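You operate a simulated robot arm through the tools that you are given. There is no shell and no other tool.

The job below is to be done with a simulated robot arm. You get a single attempt, and the scene is never put back.

Task
Try both gauge pins in the upright hose end and correct the dial as the plate says.
Fine: each pin goes back in its hole; if green enters and red stops, the dial stays.

Only the result counts: the job must be done as asked and must still hold three seconds after the hand-in. Knocking over, shifting, dropping, spilling or breaking anything else fails it.

Robot
A 6-joint arm with a two-finger gripper, fixed in place. Base frame: the origin is at the foot of the arm, x ahead of it, y to its left, z up. Units: m, degrees, N and s.
Its first joint turns from -166.0 to 166.0 degrees. Payload 2.45 kg.
The tool frame sits at the grasp point between the pads (the TCP): z along the fingers, y along the line on which they close. The tips reach 0.02 m beyond it. The gripper opens to 0.14 m. The gripper's body begins 0.168 m behind the TCP.
Orientation is that of the tool frame in the base frame, as a unit quaternion [x, y, z, w]. With the fingers straight down and closing along the base's y, the tool's x points along the base's -x, its y along +y and its z along -z.

Tools
- The arm moves only by the tool nudge_tool. Its argument "commands" is text: rows parted by semicolons, each of 7 numbers parted by spaces: the shift along the base's x, y, z in units of 40 mm (1.0 is 40 mm), then the turn, a rotation vector about the base's x, y, z in units of 6 degrees (1.0 is 6 degrees), then the closure in counts, from 0 (fully open) to 255 (shut). In form: x y z wx wy wz claw; .... A call has 1 to 20 rows; each row shifts and turns the commanded pose from where the row before left it. A call with a number of a shift or a turn outside -1 to 1 is refused whole. A row lasts 0.2 s, in which the tool goes at most 0.05 m and 8.6 degrees; a call with a longer step from one row to the next is refused whole, and so is a gripper value outside its range. A pose out of reach is approached as far as the arm can. The call stops where the force on the tool passes 40 N (or 10 N more than at its start, if that is more) or the arm is blocked; 0.2 s more then pass. Each finger travels about 0.045 m/s and halts on what it meets, pressing with about 40 N; the grip force reading is that of the motor and also rises with nothing between the fingers. The clock runs only during rows and for 0.2 s after the last one: add rows that do not move to give the fingers time. The reply holds the time, the measured pose of the TCP, the force on the tool along the base axes, the opening and the grip force, in the units named above and with some noise, with the torque about the TCP (base axes, N m) and any sound that the robot's microphone picked up.
- Cameras (640 x 400 px; columns grow to the right, rows downward): "scene" is fixed at [0.22, 0.6504, 1.5647]; the picture's right is [-0.45, -0.89, 0.00], its down [-0.40, 0.20, -0.90] and it looks along [0.80, -0.40, -0.44] (base axes); focal length 344 px, centre (320, 200). "wrist" rides on the gripper at [0.078, 0.011, -0.209] in the tool frame; the picture's right is [-0.14, 0.99, 0.00], its down [-0.92, -0.13, -0.37] and it looks along [-0.37, -0.05, 0.93] (tool axes); focal length 280 px, centre (320, 200).
- capture(camera): a new picture of that camera. It takes no simulated time.
- probe_pixels(camera, pixels): for up to 12 pixels [column, row] of the newest picture of that camera ("zoom" is the newest enlarged one), the place [x, y, z] in the base frame of the surface seen there, good to about 0.003 m, but the place of the scene camera against the robot may be out by one fixed shift of up to 0.012 m in any direction. It takes no simulated time.
- inspect(camera, box): a new picture of the part [left, top, right, bottom] of that camera's present view, enlarged. It takes no simulated time.
- job_done(): hands the job in; it is judged then, once.

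Unless the task says otherwise, let go and move clear before handing in.

The tools are called after ">>>" as name(argument=value, ...) on one line, values as JSON. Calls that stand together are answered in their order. nudge_tool: Moves the arm, as the interface text tells. Its arguments: {"type":"object","properties":{"commands":{"type":"string"}},"required":["commands"]} The other tools are called the same way: capture (camera) takes a picture; probe_pixels (camera, pixels) gives the place of the surface under pixels of a picture; inspect (camera, box) takes an enlarged picture of a part of a camera's view; job_done () hands the job in.

At the start:

```text
time: 0.0
tool_pos: [0.6554, 0.1984, 1.2284]
tool_rot: [0.0, 1.0, 0.0, 0.0]
contact_force: [0.2, -0.3, -0.9]
torque: [0.02, 0.0, 0.0]
width: 0.1399
gripper_force: 0.0
```

scene: 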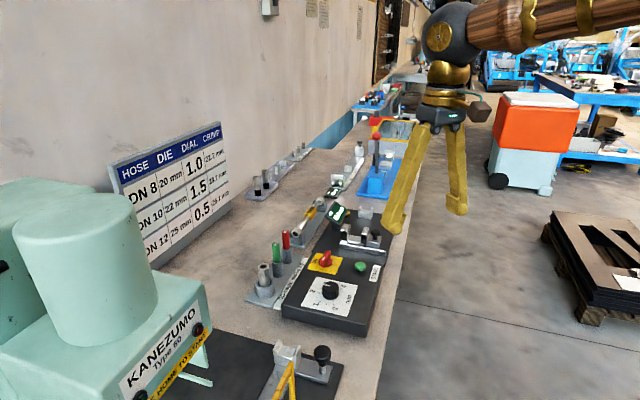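
wrist: 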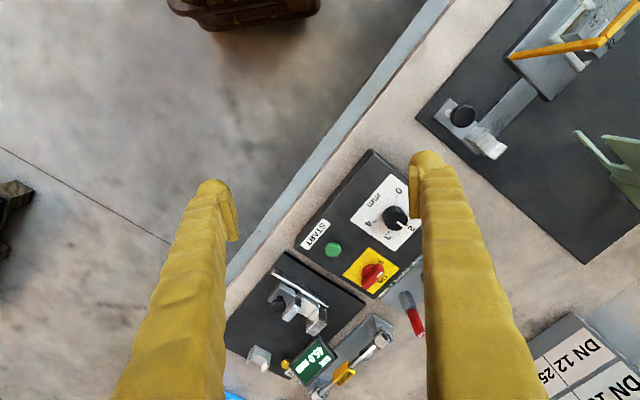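

The first pictures show a bench with a dial panel around scene px (330,290), the red and green pins near (280,245), and what may be a hose end near (265,275). I'll enlarge these areas before moving anything.

>>> inspect(camera="scene", box=[240, 220, 400, 320])

>>> inspect(camera="scene", box=[100, 120, 260, 270])

>>> inspect(camera="wrist", box=[220, 140, 440, 400])

```text
4.00 times, centred on (320, 270) of scene
```

zoom: 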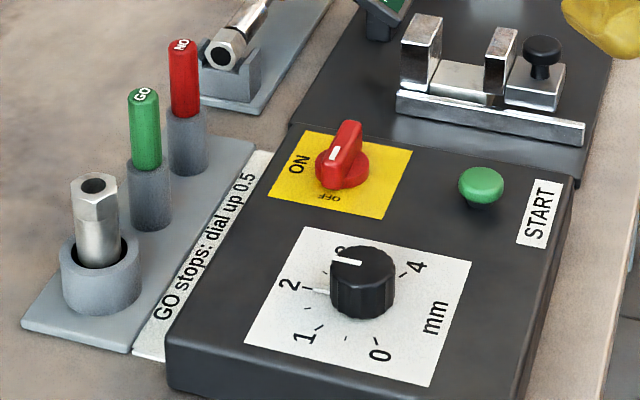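

```text
2.67 times, centred on (180, 195) of scene
```

zoom: 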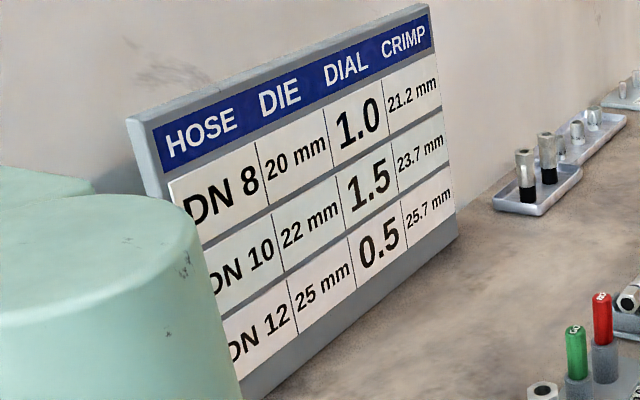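

```text
1.54 times, centred on (330, 270) of wrist
```

zoom: 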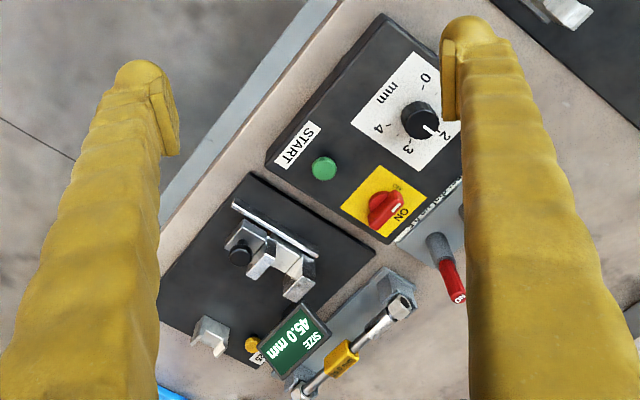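

The zoom shows the hose end standing in a cup, a green "GO" pin, a red "NO" pin, and a plate strip reading "GO stops: dial up 0.5". The dial pointer seems to sit between 2 and 3. I'll probe the key points with the scene camera.

>>> inspect(camera="scene", box=[240, 220, 340, 320])

>>> probe_pixels(camera="scene", pixels=[[263, 266], [276, 244], [286, 232], [277, 272], [286, 260], [275, 294], [330, 286], [330, 292], [322, 290], [315, 272], [302, 262], [255, 305]])

>>> inspect(camera="wrist", box=[340, 160, 440, 260])

```text
4.00 times, centred on (290, 270) of scene
```

zoom: 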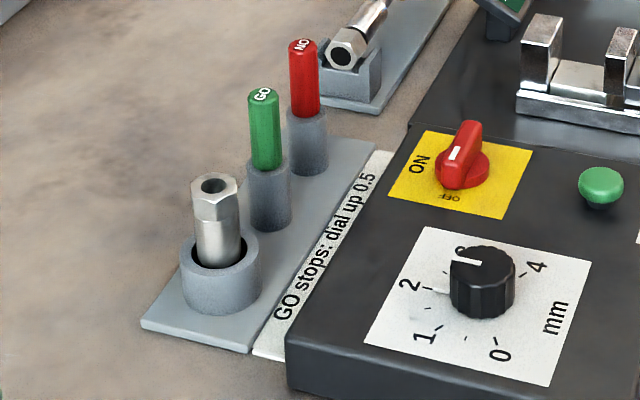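

```text
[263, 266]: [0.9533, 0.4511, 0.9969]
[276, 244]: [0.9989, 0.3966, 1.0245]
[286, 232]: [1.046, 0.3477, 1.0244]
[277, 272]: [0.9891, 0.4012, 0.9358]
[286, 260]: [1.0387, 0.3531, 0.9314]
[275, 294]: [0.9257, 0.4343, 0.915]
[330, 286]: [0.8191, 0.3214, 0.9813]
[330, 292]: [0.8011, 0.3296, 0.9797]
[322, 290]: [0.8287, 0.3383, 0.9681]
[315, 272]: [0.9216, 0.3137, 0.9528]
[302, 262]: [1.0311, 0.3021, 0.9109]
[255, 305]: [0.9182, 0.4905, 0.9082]
```

```text
4.00 times, centred on (390, 210) of wrist
```

zoom: 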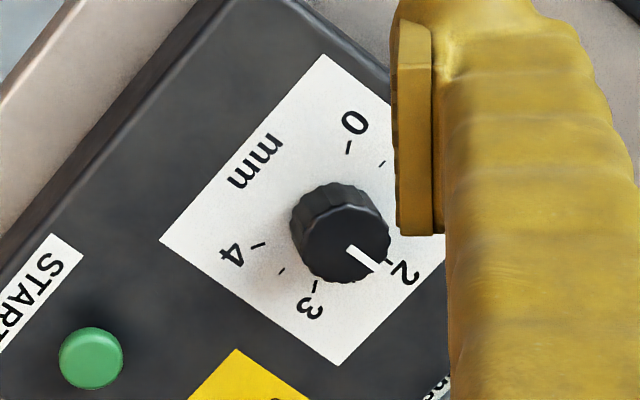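

The pins, cup and plate are about 1.05–1.10 m from the base axis, so I'll have to reach them with a tilted tool. The box may be hiding part of the plate text from the scene camera, so I'll move the wrist camera over the plate.

>>> nudge_tool(commands="0.5 0.8 0 0 0 0 0; 0.5 0.8 0 0 0 0 0; 0.5 0.8 0 0 0 0 0; 0.5 0.8 0 0 0 0 0; 0.5 0.8 0 0 0 0 0; 0 0 0 0 0 0 0")

>>> capture(camera="wrist")

>>> capture(camera="scene")

```text
time: 1.4
tool_pos: [0.7554, 0.36, 1.2293]
tool_rot: [-0.001, 1.0, 0.001, 0.0]
contact_force: [0.5, -1.0, 0.4]
torque: [0.06, -0.01, 0.04]
width: 0.1402
gripper_force: 0.1
```

```text
taken
```

wrist: 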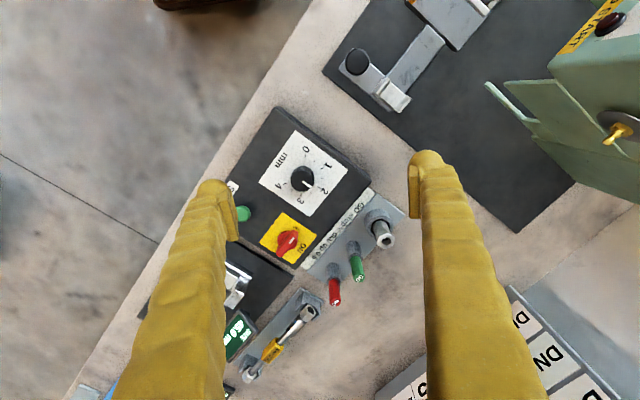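

```text
taken
```

scene: 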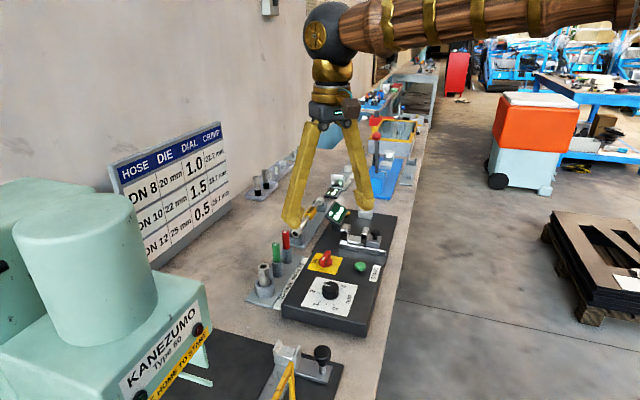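

The wrist view now shows the whole gauge block, around px (300–410, 190–310). I'll enlarge the plate text, the dial and the pins.

>>> inspect(camera="wrist", box=[290, 180, 410, 310])

>>> inspect(camera="wrist", box=[250, 130, 350, 230])

>>> probe_pixels(camera="wrist", pixels=[[385, 242], [360, 275], [334, 300], [303, 176], [288, 242], [372, 217], [352, 247], [330, 270], [340, 230], [400, 212]])

```text
3.08 times, centred on (350, 245) of wrist
```

zoom: 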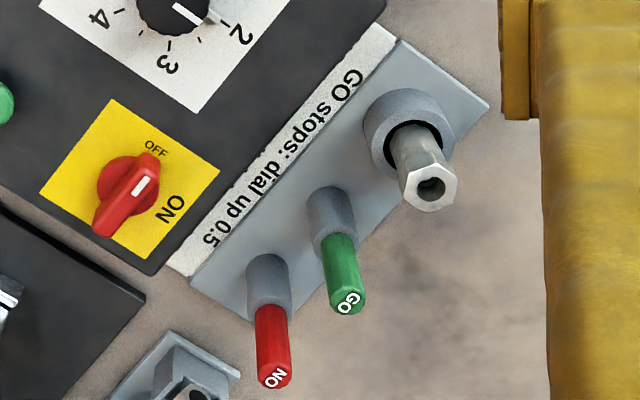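

```text
4.00 times, centred on (300, 180) of wrist
```

zoom: 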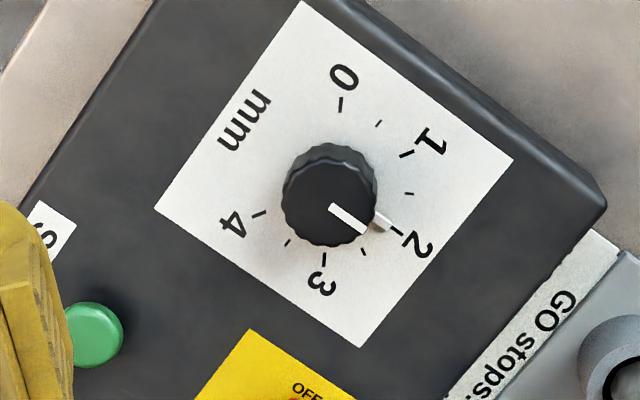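

```text
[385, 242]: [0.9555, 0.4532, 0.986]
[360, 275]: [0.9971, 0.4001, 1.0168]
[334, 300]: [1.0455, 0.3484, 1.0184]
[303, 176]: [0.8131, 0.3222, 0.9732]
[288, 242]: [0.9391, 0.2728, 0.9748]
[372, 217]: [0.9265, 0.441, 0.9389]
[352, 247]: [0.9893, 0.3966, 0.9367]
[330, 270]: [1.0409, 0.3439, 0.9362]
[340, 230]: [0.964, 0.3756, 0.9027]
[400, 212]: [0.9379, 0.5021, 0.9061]
```

The plate reads "GO stops: dial up 0.5". The dial pointer in the second zoom sits at the "2" tick, with half-step ticks between the numbers. I'll lower the wrist camera to measure the pin axes and the hose bore.

>>> nudge_tool(commands="0.35 0.25 -0.6 0 0 0 0; 0.35 0.25 -0.6 0 0 0 0; 0.35 0.25 -0.6 0 0 0 0; 0.35 0.25 -0.6 0 0 0 0; 0 0 0 0 0 0 0")

>>> capture(camera="wrist")

```text
time: 2.6
tool_pos: [0.8124, 0.3987, 1.133]
tool_rot: [0.0, 1.0, 0.0, -0.001]
contact_force: [-0.3, -0.4, 0.2]
torque: [0.01, 0.01, -0.01]
width: 0.1397
gripper_force: 0.1
```

```text
taken
```

wrist: 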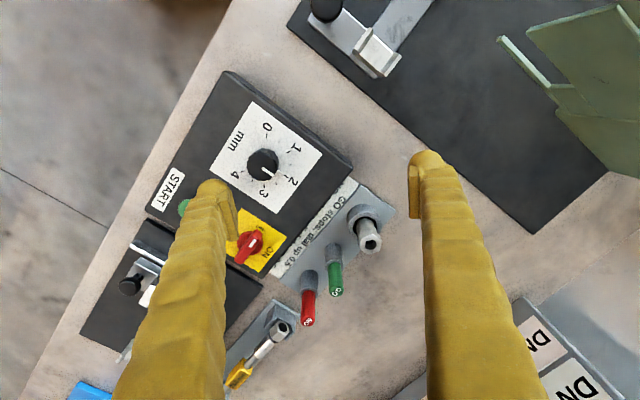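

The hose end is now at px (369,240), the green pin at (336,285) and the red at (308,315). I'll zoom in tightly on the bore and the pin tops.

>>> inspect(camera="wrist", box=[340, 200, 400, 260])

>>> inspect(camera="wrist", box=[290, 240, 360, 330])

>>> inspect(camera="wrist", box=[270, 170, 370, 290])

>>> inspect(camera="wrist", box=[210, 110, 320, 220])

```text
6.67 times, centred on (370, 230) of wrist
```

zoom: 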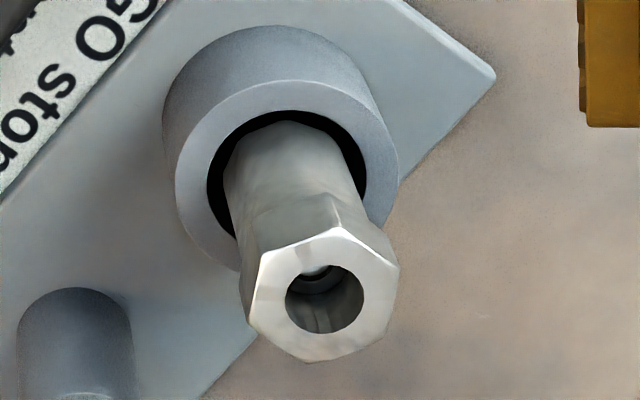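

```text
4.44 times, centred on (325, 285) of wrist
```

zoom: 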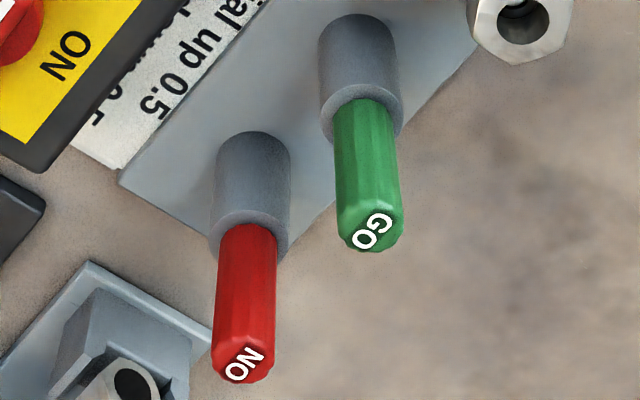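

```text
3.33 times, centred on (320, 230) of wrist
```

zoom: 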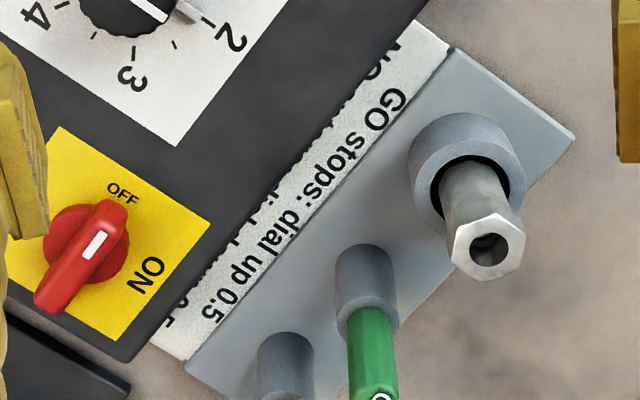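

```text
3.64 times, centred on (265, 165) of wrist
```

zoom: 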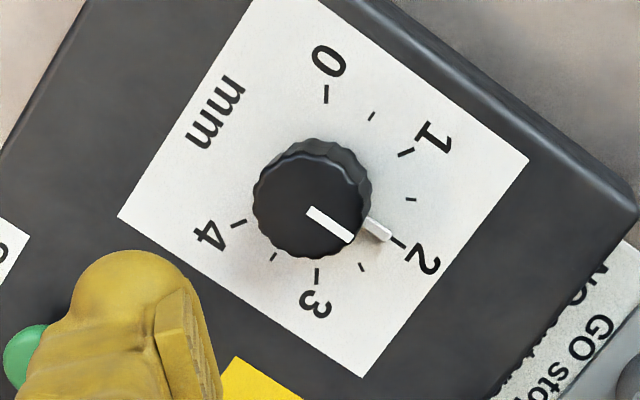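

The second line of the plate is partly hidden by the box edge; in the third zoom, letter tops show at about (370,60)–(170,310). I need the camera on the far side to read it, so I'll rise, move out and yaw the tool by −90°.

>>> nudge_tool(commands="0.2 -0.07 0.3 0 0 -1 0; 0.2 -0.07 0.3 0 0 -1 0; 0.2 -0.07 0.3 0 0 -1 0; 0.2 -0.07 0.3 0 0 -1 0; 0.2 -0.07 0.3 0 0 -1 0; 0.2 -0.07 0.3 0 0 -1 0; 0.2 -0.07 0.3 0 0 -1 0; 0.2 -0.07 0.3 0 0 -1 0; 0.2 -0.07 0.3 0 0 -1 0; 0.2 -0.07 0.2 0 0 -1 0; 0.2 -0.07 0 0 0 -1 0; 0.2 -0.07 0 0 0 -1 0; 0.2 -0.07 0 0 0 -1 0; 0.2 -0.07 0 0 0 -1 0; 0.2 -0.07 0 0 0 -1 0; 0 0 0 0 0 0 0")

>>> capture(camera="wrist")

>>> capture(camera="scene")

```text
time: 6.0
tool_pos: [0.9317, 0.3574, 1.2489]
tool_rot: [0.707, 0.707, -0.001, -0.001]
contact_force: [0.8, -0.7, 0.4]
torque: [-0.02, 0.01, 0.0]
width: 0.1401
gripper_force: 0.0
```

```text
taken
```

wrist: 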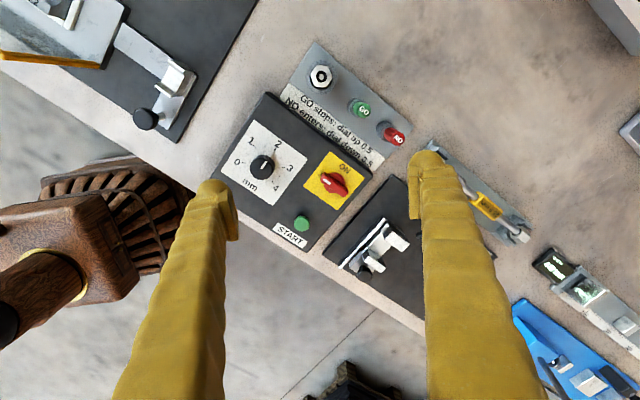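

```text
taken
```

scene: 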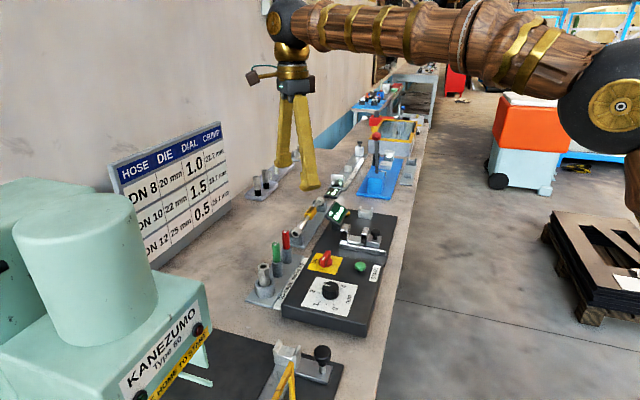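

From here the whole plate is visible, with two lines at around px (330,125). I'll zoom in to read it, and probe the hose bore and pin tops from nearly overhead.

>>> inspect(camera="wrist", box=[275, 55, 415, 180])

>>> inspect(camera="wrist", box=[300, 55, 340, 95])

>>> inspect(camera="wrist", box=[225, 115, 310, 215])

>>> probe_pixels(camera="wrist", pixels=[[313, 76], [328, 75], [321, 68], [320, 84], [364, 109], [362, 107], [361, 111], [366, 110], [398, 138], [396, 136], [400, 138], [397, 141]])

```text
3.20 times, centred on (345, 118) of wrist
```

zoom: 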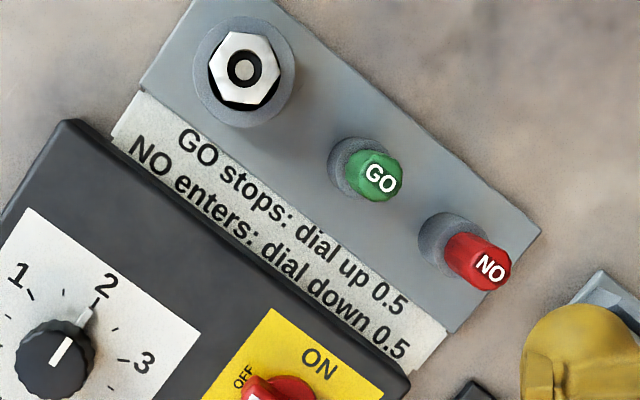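

```text
10.00 times, centred on (320, 75) of wrist
```

zoom: 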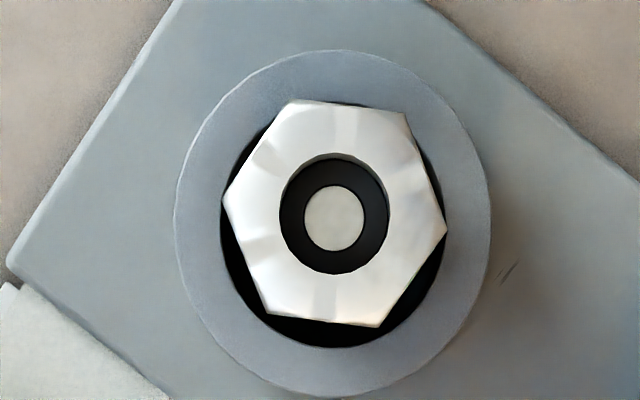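

```text
4.00 times, centred on (268, 165) of wrist
```

zoom: 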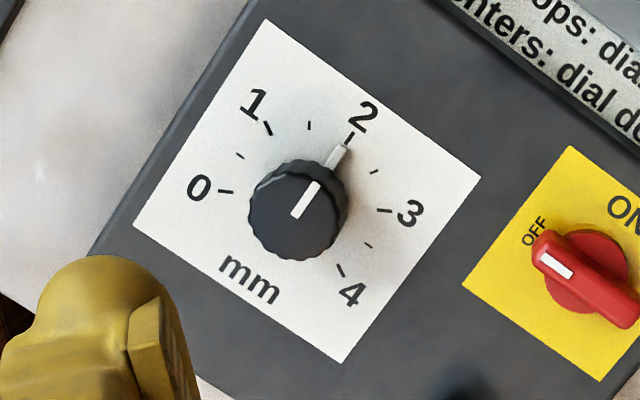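

```text
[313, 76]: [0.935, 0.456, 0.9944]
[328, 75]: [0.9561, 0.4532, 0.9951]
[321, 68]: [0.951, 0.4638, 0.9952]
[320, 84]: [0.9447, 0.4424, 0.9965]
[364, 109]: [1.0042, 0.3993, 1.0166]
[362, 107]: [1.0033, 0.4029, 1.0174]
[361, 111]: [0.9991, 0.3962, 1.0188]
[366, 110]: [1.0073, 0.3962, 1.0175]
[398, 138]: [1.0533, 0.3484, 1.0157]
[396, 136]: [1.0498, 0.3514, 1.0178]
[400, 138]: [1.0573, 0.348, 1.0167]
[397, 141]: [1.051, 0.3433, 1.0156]
```

The plate reads "GO stops: dial up 0.5 / NO enters: dial down 0.5", and the dial is now at 2.0. The bore is at about (0.948, 0.452), green at (1.004, 0.396) and red at (1.053, 0.346), all in a line at −45°. I'll yaw to the working azimuth of about 22° and then tilt outward for reach.

>>> probe_pixels(camera="wrist", pixels=[[435, 148], [445, 160], [428, 152], [347, 104], [384, 128], [262, 165], [265, 158], [275, 160], [268, 152], [300, 95], [334, 180], [303, 223]])

>>> nudge_tool(commands="-0.1 -0.03 -0.05 0 0 0.98 0; -0.1 -0.03 -0.05 0 0 0.98 0; -0.1 -0.03 -0.05 0 0 0.98 0; -0.1 -0.03 -0.05 0 0 0.98 0; -0.1 -0.03 -0.05 0 0 0.98 0; -0.1 -0.03 -0.05 0 0 0.98 0; -0.1 -0.03 -0.05 0 0 0.98 0; -0.1 -0.03 -0.05 0 0 0.98 0; -0.1 -0.03 -0.05 0 0 0.98 0; -0.1 -0.03 -0.05 0 0 0.98 0; -0.1 -0.03 -0.05 0 0 0.98 0; -0.1 -0.03 -0.05 0 0 0.98 0; -0.1 -0.03 -0.05 0 0 0.98 0; -0.1 -0.03 -0.05 0 0 0.98 0; -0.1 -0.03 -0.05 0 0 0.98 0; -0.1 -0.03 -0.05 0 0 0.98 0; -0.1 -0.03 -0.05 0 0 0.98 0; -0.1 -0.03 -0.05 0 0 0.98 0; -0.1 -0.03 -0.05 0 0 0.98 0; 0 0 0 0 0 0 0")

```text
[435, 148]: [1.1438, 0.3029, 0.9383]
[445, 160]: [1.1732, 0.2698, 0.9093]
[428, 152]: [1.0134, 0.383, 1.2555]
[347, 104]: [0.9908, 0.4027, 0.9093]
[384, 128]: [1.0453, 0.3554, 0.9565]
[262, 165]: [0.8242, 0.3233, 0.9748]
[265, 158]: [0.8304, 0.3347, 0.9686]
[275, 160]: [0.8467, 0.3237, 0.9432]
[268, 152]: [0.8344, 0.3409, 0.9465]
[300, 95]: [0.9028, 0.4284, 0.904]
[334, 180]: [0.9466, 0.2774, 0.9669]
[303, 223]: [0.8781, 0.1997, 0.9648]
```

```text
time: 10.2
tool_pos: [0.8555, 0.3348, 1.2096]
tool_rot: [-0.189, 0.982, 0.0, 0.0]
contact_force: [0.2, 0.2, 0.1]
torque: [-0.03, -0.03, 0.03]
width: 0.1402
gripper_force: 0.1
```

The yaw is now about 22°. Next I'll tilt the tool 35° outward in place.

>>> nudge_tool(commands="0 0 0 0.312 -0.773 0 0; 0 0 0 0.312 -0.773 0 0; 0 0 0 0.312 -0.773 0 0; 0 0 0 0.312 -0.773 0 0; 0 0 0 0.312 -0.773 0 0; 0 0 0 0.312 -0.773 0 0; 0 0 0 0.312 -0.773 0 0; 0 0 0 0 0 0 0")

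>>> capture(camera="wrist")

>>> capture(camera="scene")

```text
time: 12.0
tool_pos: [0.8554, 0.3345, 1.2118]
tool_rot: [-0.179, 0.937, 0.059, 0.295]
contact_force: [-0.5, -0.1, 0.3]
torque: [0.01, 0.03, 0.02]
width: 0.1403
gripper_force: 0.1
```

```text
taken
```

wrist: 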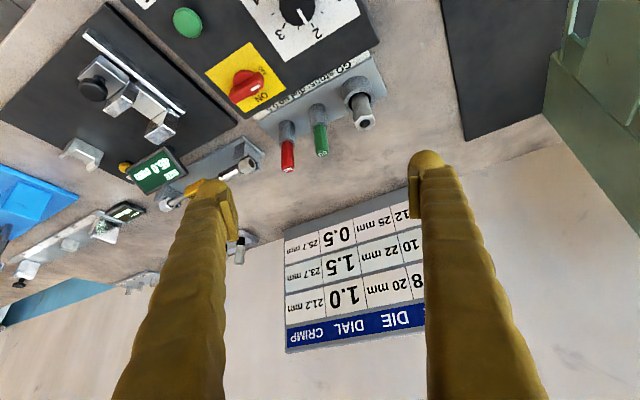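

```text
taken
```

scene: 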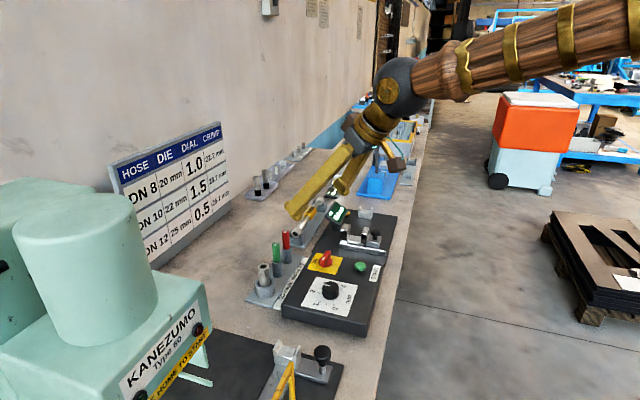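

The tilt is right at 35°, and the pins are visible at px (320,130) for green and (288,150) for red. I'll move to a standoff on the tool axis behind the green pin and narrow the opening to about 55 mm.

>>> nudge_tool(commands="0.423 0.178 -0.4 0 0 0 155; 0.423 0.178 -0.5 0 0 0 155; 0.423 0.178 -0.6 0 0 0 155; 0.423 0.178 -0.7 0 0 0 155; 0.423 0.178 -0.77 0 0 0 155; 0 0 0 0 0 0 155; 0 0 0 0 0 0 155")

>>> capture(camera="wrist")

>>> capture(camera="scene")

```text
time: 13.6
tool_pos: [0.9407, 0.3703, 1.0918]
tool_rot: [-0.18, 0.937, 0.059, 0.295]
contact_force: [0.0, -0.1, -0.2]
torque: [-0.02, -0.04, -0.03]
width: 0.0549
gripper_force: 0.1
```

```text
taken
```

wrist: 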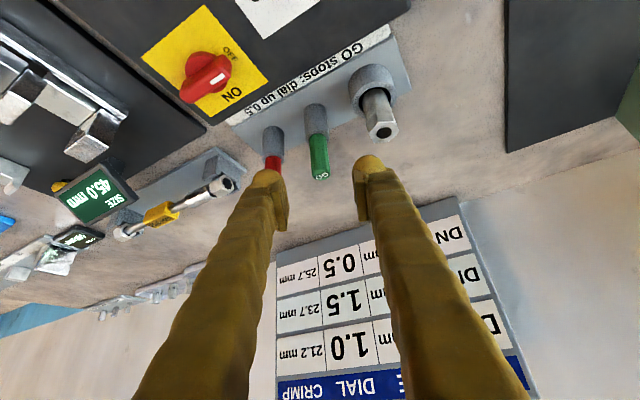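

```text
taken
```

scene: 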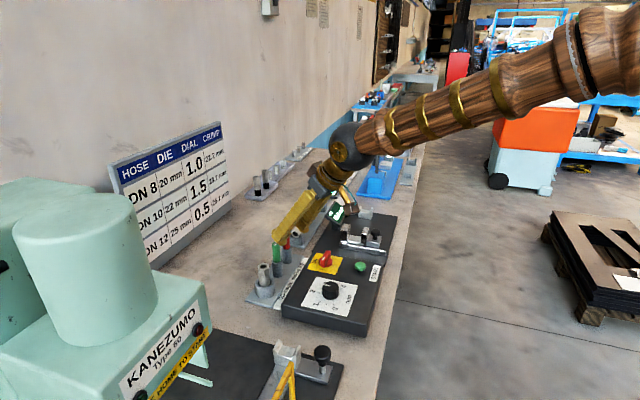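

The green pin sits between the fingertips, with its top near px (321,176) and the finger inner faces at about 288 and 356. I'll zoom and probe its sides to confirm the axis before closing in.

>>> inspect(camera="wrist", box=[270, 90, 370, 190])

>>> probe_pixels(camera="wrist", pixels=[[320, 175], [318, 150], [316, 135], [324, 176], [322, 160], [378, 127], [390, 130], [382, 137], [374, 134]])

```text
4.00 times, centred on (320, 140) of wrist
```

zoom: 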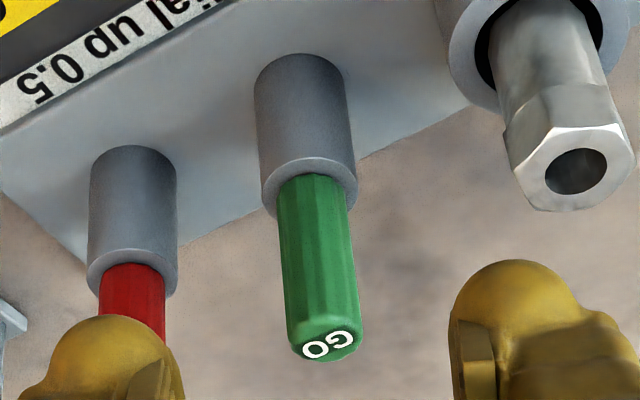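

```text
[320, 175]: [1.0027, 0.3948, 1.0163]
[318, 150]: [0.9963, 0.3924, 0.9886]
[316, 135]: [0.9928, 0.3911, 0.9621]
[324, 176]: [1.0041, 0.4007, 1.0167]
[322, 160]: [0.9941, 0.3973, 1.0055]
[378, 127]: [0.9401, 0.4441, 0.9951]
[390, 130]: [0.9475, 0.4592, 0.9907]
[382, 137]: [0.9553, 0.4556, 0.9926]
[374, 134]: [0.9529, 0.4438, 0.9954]
```

Probes put the green pin axis at about (1.003, 0.397), with the handle spanning z≈0.957–1.017 and about 19 mm in diameter. I'll advance along the tool axis to TCP z≈0.995, with the fingers still open.

>>> nudge_tool(commands="0.39 0.167 -0.605 0 0 0 155; 0.39 0.167 -0.605 0 0 0 155; 0.39 0.167 -0.605 0 0 0 155; 0.39 0.167 -0.605 0 0 0 155; 0 0 0 0 0 0 155")

>>> capture(camera="wrist")

>>> inspect(camera="scene", box=[240, 200, 340, 300])

```text
time: 14.8
tool_pos: [1.0026, 0.3982, 0.9954]
tool_rot: [-0.179, 0.937, 0.058, 0.295]
contact_force: [1.0, -0.3, 0.5]
torque: [-0.03, -0.01, -0.03]
width: 0.0548
gripper_force: 0.0
```

```text
taken
```

wrist: 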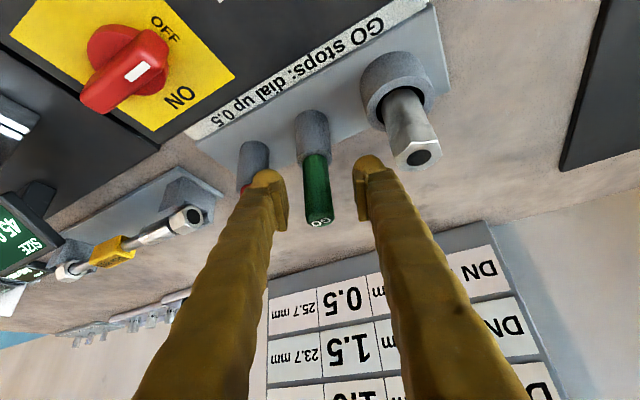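

```text
4.00 times, centred on (290, 250) of scene
```

zoom: 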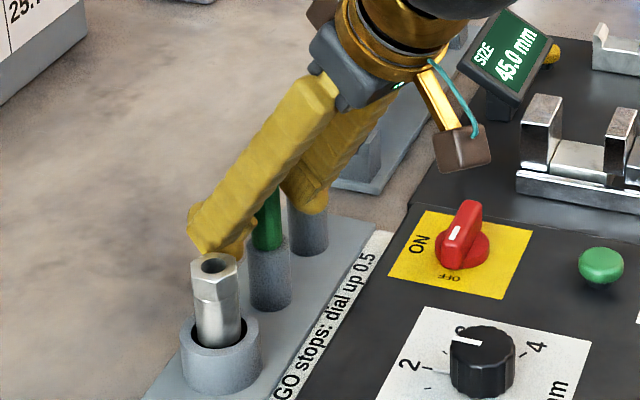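

The pin at row 190 is centred near column 317.5, while the TCP projects to 320, so I'll shift about 2 mm toward tool −y and then close on the handle.

>>> nudge_tool(commands="0.018 -0.045 0 0 0 0 155; 0 0 0 0 0 0 200; 0 0 0 0 0 0 255; 0 0 0 0 0 0 255; 0 0 0 0 0 0 255; 0 0 0 0 0 0 255")

>>> inspect(camera="wrist", box=[250, 90, 410, 250])

```text
time: 16.2
tool_pos: [1.0035, 0.3958, 0.9935]
tool_rot: [-0.18, 0.937, 0.059, 0.295]
contact_force: [0.3, 0.6, -0.2]
torque: [-0.03, -0.01, -0.01]
width: 0.0198
gripper_force: 39.9
```

```text
2.50 times, centred on (330, 170) of wrist
```

zoom: 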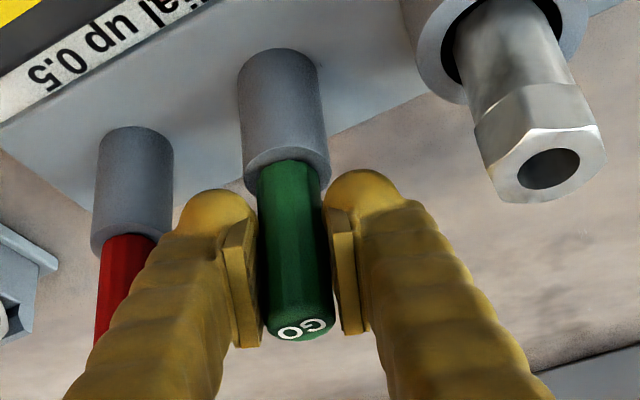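

The green handle is gripped (width 19.8 mm, 40 N) with no side load. I'll lift straight up about 110 mm and look at the rod.

>>> nudge_tool(commands="0 0 0.1 0 0 0 255; 0 0 0.3 0 0 0 255; 0 0 0.3 0 0 0 255; 0 0 0.3 0 0 0 255; 0 0 0.35 0 0 0 255; 0 0 0.35 0 0 0 255; 0 0 0.35 0 0 0 255; 0 0 0.35 0 0 0 255; 0 0 0.35 0 0 0 255; 0 0 0 0 0 0 255")

>>> capture(camera="wrist")

>>> inspect(camera="scene", box=[240, 200, 340, 300])

```text
time: 18.4
tool_pos: [1.0035, 0.3956, 1.1047]
tool_rot: [-0.18, 0.937, 0.058, 0.295]
contact_force: [-0.7, -0.4, -0.5]
torque: [-0.02, 0.01, 0.0]
width: 0.02
gripper_force: 40.6
```

```text
taken
```

wrist: 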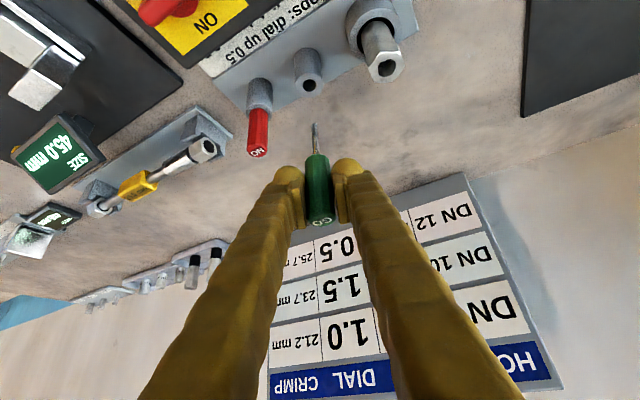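

```text
4.00 times, centred on (290, 250) of scene
```

zoom: 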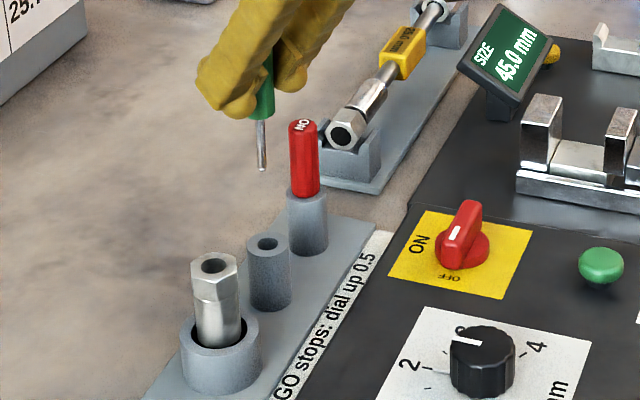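

The green pin came out cleanly; its rod is about 7 mm wide and 45 mm long (scene zoom 262,145). I'll zoom in on the rod and the hose bore to compare them.

>>> inspect(camera="wrist", box=[290, 110, 350, 170])

>>> inspect(camera="wrist", box=[350, 30, 420, 95])

>>> probe_pixels(camera="wrist", pixels=[[314, 126], [315, 135], [316, 148], [318, 160], [306, 85], [309, 78], [316, 84], [304, 78], [312, 91]])

```text
6.67 times, centred on (320, 140) of wrist
```

zoom: 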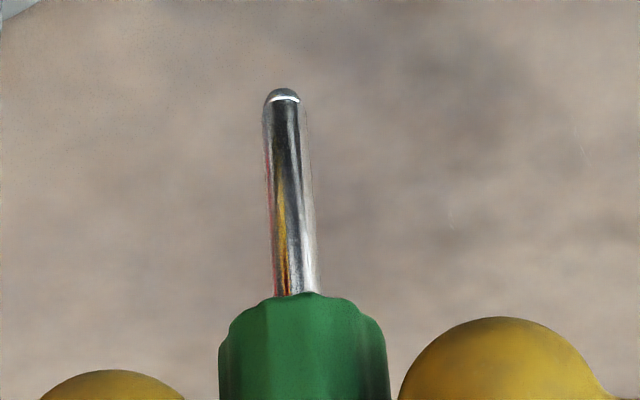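

```text
6.15 times, centred on (385, 62) of wrist
```

zoom: 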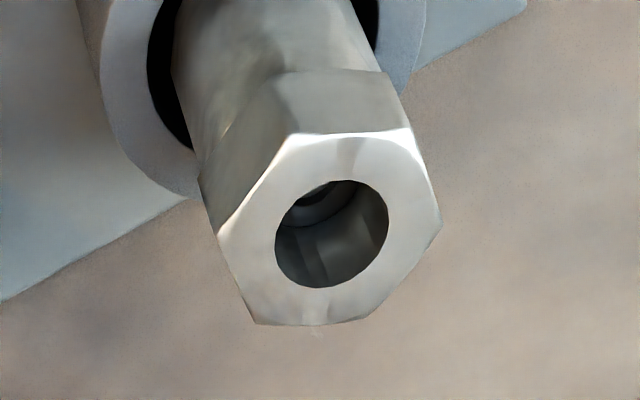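

```text
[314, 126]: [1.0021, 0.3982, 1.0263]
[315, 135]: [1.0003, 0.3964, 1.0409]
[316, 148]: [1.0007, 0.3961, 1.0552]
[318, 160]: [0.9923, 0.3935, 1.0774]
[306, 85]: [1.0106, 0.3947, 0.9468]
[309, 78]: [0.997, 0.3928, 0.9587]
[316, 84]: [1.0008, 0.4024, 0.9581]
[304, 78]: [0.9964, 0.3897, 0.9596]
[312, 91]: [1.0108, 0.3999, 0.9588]
```

The rod is about 6 mm in diameter with a rounded tip at z≈1.024, 81 mm below the TCP. The hose has a wide recess with a narrower seat inside. I'll shift by the measured offset (−0.056, +0.0563) to stand above the bore, then check alignment.

>>> nudge_tool(commands="-0.2 0.2 0.1 0 0 0 255; -0.4 0.402 0.1 0 0 0 255; -0.4 0.402 0 0 0 0 255; -0.3 0.302 0 0 0 0 255; -0.1 0.1015 0 0 0 0 255; 0 0 0 0 0 0 255; 0 0 0 0 0 0 255")

>>> capture(camera="wrist")

>>> inspect(camera="wrist", box=[280, 90, 360, 180])

>>> inspect(camera="scene", box=[230, 220, 310, 300])

```text
time: 20.0
tool_pos: [0.9474, 0.4519, 1.1128]
tool_rot: [-0.18, 0.937, 0.058, 0.295]
contact_force: [-0.2, 0.3, -1.6]
torque: [-0.03, 0.03, 0.01]
width: 0.0199
gripper_force: 40.4
```

```text
taken
```

wrist: 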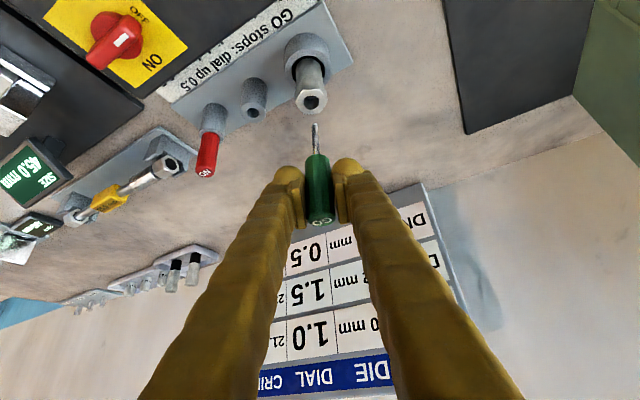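

```text
4.44 times, centred on (320, 135) of wrist
```

zoom: 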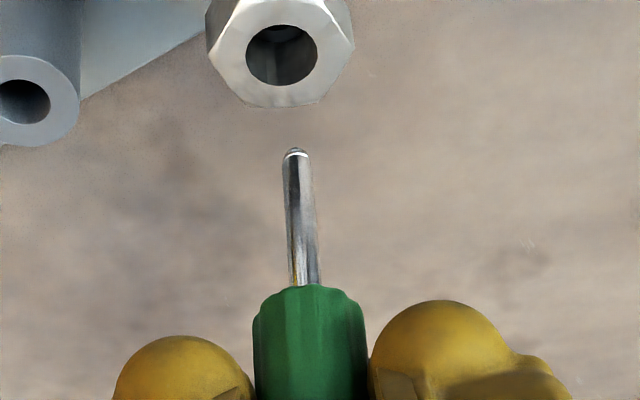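

```text
5.00 times, centred on (270, 260) of scene
```

zoom: 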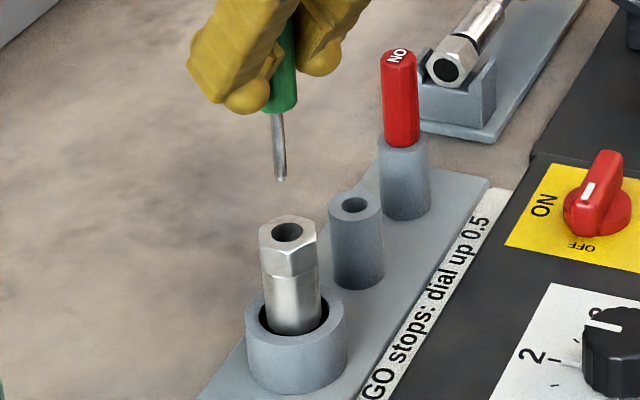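

In the wrist zoom the rod axis extrapolates to within 1 px of the hole centre (282,55), and the scene zoom agrees. I'll lower about 28 mm to just above the hose face and check again.

>>> nudge_tool(commands="0 -0.01 -0.3 0 0 0 255; 0 -0.01 -0.25 0 0 0 255; 0 0 -0.15 0 0 0 255; 0 0 0 0 0 0 255")

>>> inspect(camera="wrist", box=[280, 80, 360, 170])

>>> inspect(camera="scene", box=[250, 240, 290, 280])

```text
time: 21.0
tool_pos: [0.9474, 0.4513, 1.0852]
tool_rot: [-0.18, 0.937, 0.058, 0.295]
contact_force: [-0.3, 0.3, -0.2]
torque: [-0.03, 0.04, 0.02]
width: 0.0199
gripper_force: 39.5
```

```text
4.44 times, centred on (320, 125) of wrist
```

zoom: 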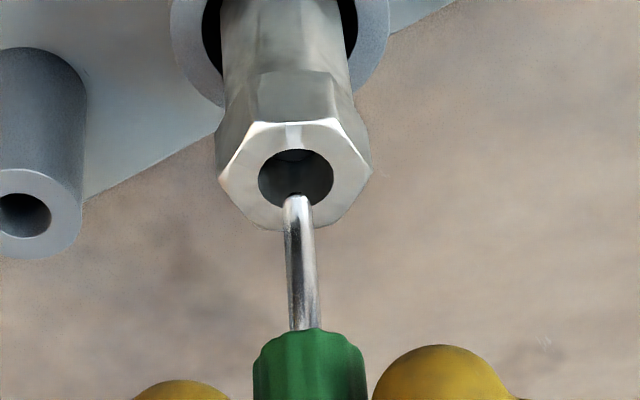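

```text
10.00 times, centred on (270, 260) of scene
```

zoom: 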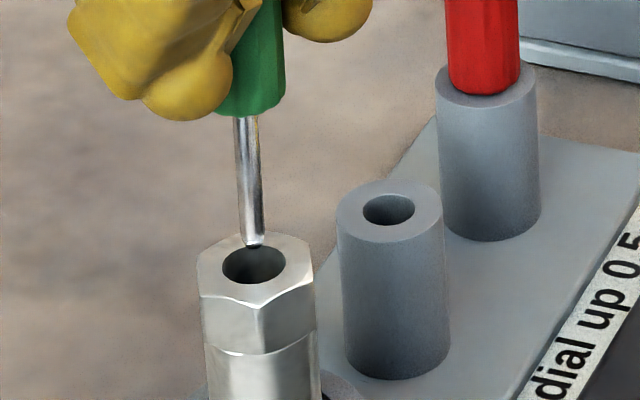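

Both views show the rod tip centred over the recess (wrist zoom: tip at (297,195), hole at (295,177)). I'll descend slowly in small steps and watch the force.

>>> nudge_tool(commands="0 0 -0.1 0 0 0 255; 0 0 -0.1 0 0 0 255; 0 0 -0.1 0 0 0 255; 0 0 -0.1 0 0 0 255; 0 0 0 0 0 0 255")

>>> inspect(camera="wrist", box=[280, 80, 360, 170])

```text
time: 22.2
tool_pos: [0.9476, 0.4494, 1.0679]
tool_rot: [-0.18, 0.937, 0.058, 0.295]
contact_force: [-0.1, -0.4, 0.0]
torque: [-0.02, -0.02, 0.0]
width: 0.0198
gripper_force: 40.0
```

```text
4.44 times, centred on (320, 125) of wrist
```

zoom: 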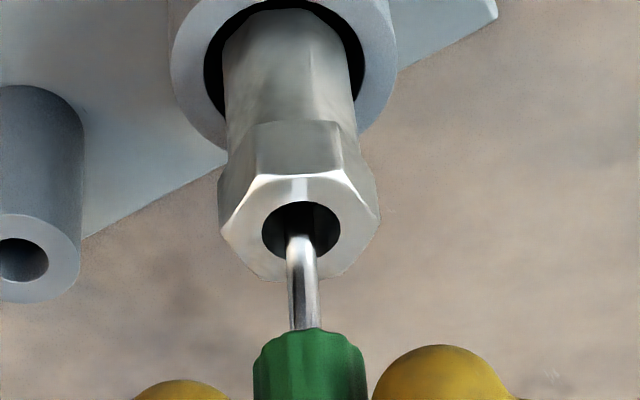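

The tip is inside the recess with no contact force yet. I'll continue down in 2 mm steps.

>>> nudge_tool(commands="0 0 -0.05 0 0 0 255; 0 0 -0.05 0 0 0 255; 0 0 -0.05 0 0 0 255; 0 0 -0.05 0 0 0 255; 0 0 0 0 0 0 255")

```text
time: 23.4
tool_pos: [0.9467, 0.4514, 1.0601]
tool_rot: [-0.18, 0.936, 0.058, 0.296]
contact_force: [0.0, 0.0, -0.8]
torque: [0.01, 0.02, -0.01]
width: 0.0199
gripper_force: 39.9
```

Still free at TCP z=1.060. I'll keep descending.

>>> nudge_tool(commands="0 0 -0.05 0 0 0 255; 0 0 -0.05 0 0 0 255; 0 0 -0.05 0 0 0 255; 0 0 -0.05 0 0 0 255; 0 0 0 0 0 0 255")

>>> inspect(camera="wrist", box=[280, 80, 360, 170])

```text
time: 24.6
tool_pos: [0.9468, 0.4494, 1.0523]
tool_rot: [-0.18, 0.937, 0.058, 0.295]
contact_force: [-0.1, -0.4, -0.8]
torque: [-0.02, -0.02, -0.03]
width: 0.0198
gripper_force: 39.9
```

```text
4.44 times, centred on (320, 125) of wrist
```

zoom: 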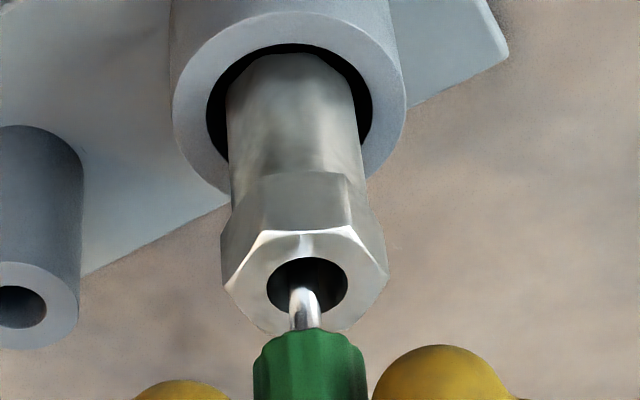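

No contact yet at TCP z=1.052. The rod looks slightly left of the hole centre (about 303 versus 307), so I'll zoom in closer before reaching the inner seat.

>>> inspect(camera="wrist", box=[298, 125, 338, 160])

>>> inspect(camera="scene", box=[250, 250, 280, 270])

```text
11.43 times, centred on (318, 142) of wrist
```

zoom: 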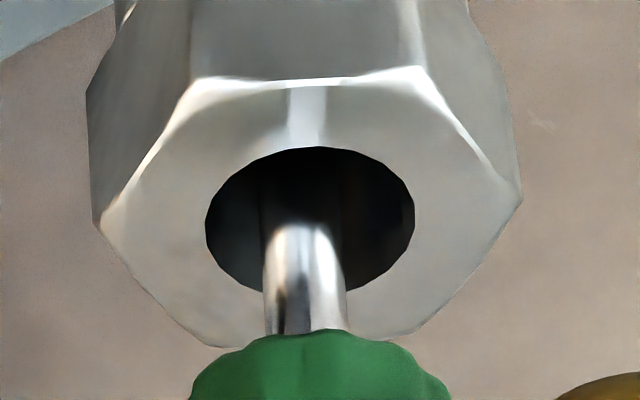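

```text
16.00 times, centred on (265, 260) of scene
```

zoom: 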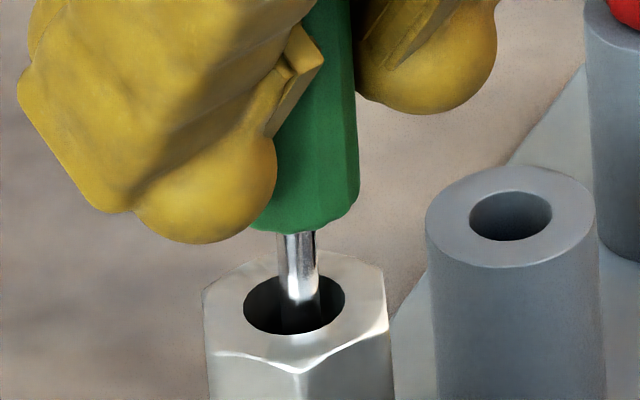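

The high zooms put the rod about 0.6 mm off in tangent and about 1 mm short radially (scene zoom: rod 301, hole centre 294). I'll correct by (+0.8, +0.9) mm and continue down gently.

>>> nudge_tool(commands="0.02 0.022 0 0 0 0 255; 0 0 -0.05 0 0 0 255; 0 0 -0.05 0 0 0 255; 0 0 -0.05 0 0 0 255; 0 0 0 0 0 0 255")

>>> inspect(camera="scene", box=[250, 250, 280, 270])

>>> inspect(camera="wrist", box=[298, 125, 338, 160])

```text
time: 25.8
tool_pos: [0.948, 0.451, 1.0475]
tool_rot: [-0.181, 0.936, 0.058, 0.295]
contact_force: [0.3, -0.7, -0.8]
torque: [0.04, 0.03, -0.04]
width: 0.0198
gripper_force: 39.6
```

```text
16.00 times, centred on (265, 260) of scene
```

zoom: 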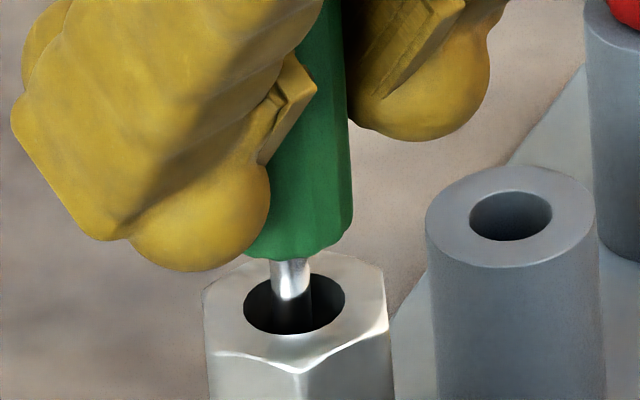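

```text
11.43 times, centred on (318, 142) of wrist
```

zoom: 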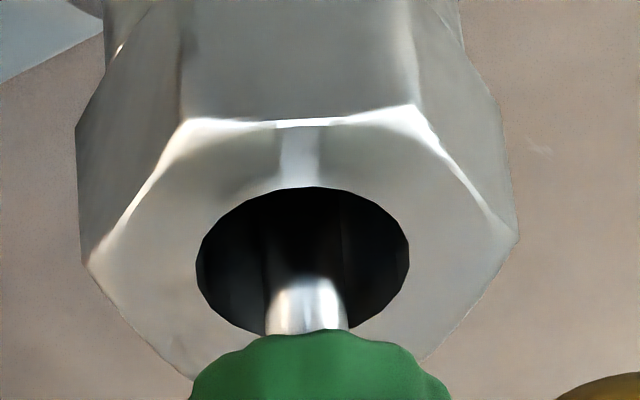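

Alignment is now good (scene: rod 293, hole 294) and the rod is about 29 mm deep with no resistance. I'll continue down.

>>> nudge_tool(commands="0 0 -0.05 0 0 0 255; 0 0 -0.05 0 0 0 255; 0 0 -0.05 0 0 0 255; 0 0 0 0 0 0 255")

>>> inspect(camera="scene", box=[250, 250, 280, 270])

```text
time: 26.8
tool_pos: [0.948, 0.452, 1.0405]
tool_rot: [-0.179, 0.937, 0.057, 0.294]
contact_force: [-0.1, -0.1, -0.1]
torque: [-0.02, 0.02, 0.0]
width: 0.0198
gripper_force: 39.8
```

```text
16.00 times, centred on (265, 260) of scene
```

zoom: 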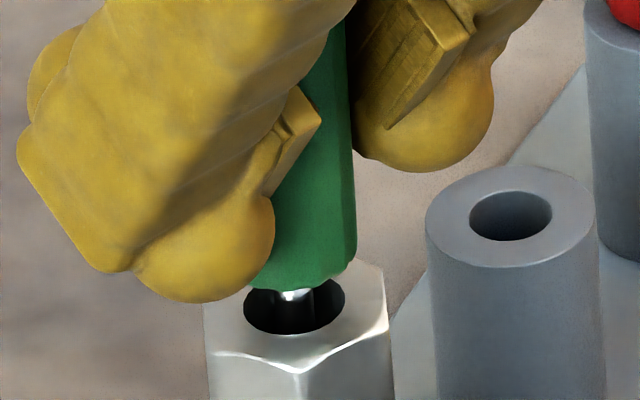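

Still no resistance at TCP z=1.0405, with about 8 mm left before the handle reaches the hose face. I'll continue in small steps.

>>> nudge_tool(commands="0 0 -0.05 0 0 0 255; 0 0 -0.05 0 0 0 255; 0 0 0 0 0 0 255")

>>> inspect(camera="scene", box=[250, 250, 280, 270])

>>> inspect(camera="wrist", box=[298, 125, 338, 160])

```text
time: 27.6
tool_pos: [0.9476, 0.4517, 1.0377]
tool_rot: [-0.179, 0.936, 0.057, 0.297]
contact_force: [0.0, -0.4, -1.0]
torque: [0.02, 0.03, 0.01]
width: 0.0197
gripper_force: 40.0
```

```text
16.00 times, centred on (265, 260) of scene
```

zoom: 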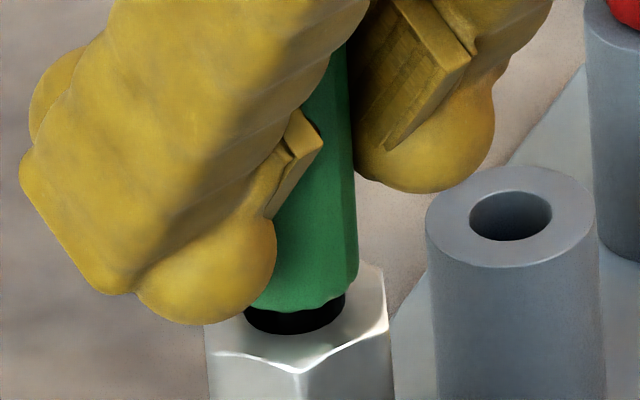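

```text
11.43 times, centred on (318, 142) of wrist
```

zoom: 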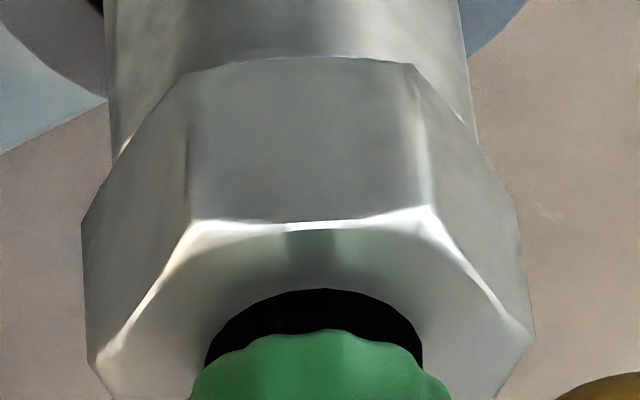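

The handle is now only a few mm above the hose face and the force is still nil. I'll continue in 1 mm steps until it seats.

>>> nudge_tool(commands="0 0 -0.03 0 0 0 255; 0 0 -0.03 0 0 0 255; 0 0 0 0 0 0 255")

>>> inspect(camera="scene", box=[250, 250, 280, 270])

```text
time: 28.4
tool_pos: [0.9474, 0.4518, 1.0344]
tool_rot: [-0.181, 0.936, 0.059, 0.295]
contact_force: [-0.1, 1.3, -1.3]
torque: [0.0, 0.01, 0.01]
width: 0.0198
gripper_force: 39.8
```

```text
16.00 times, centred on (265, 260) of scene
```

zoom: 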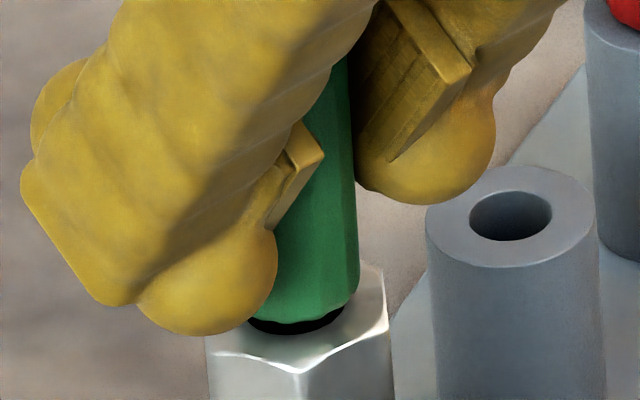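

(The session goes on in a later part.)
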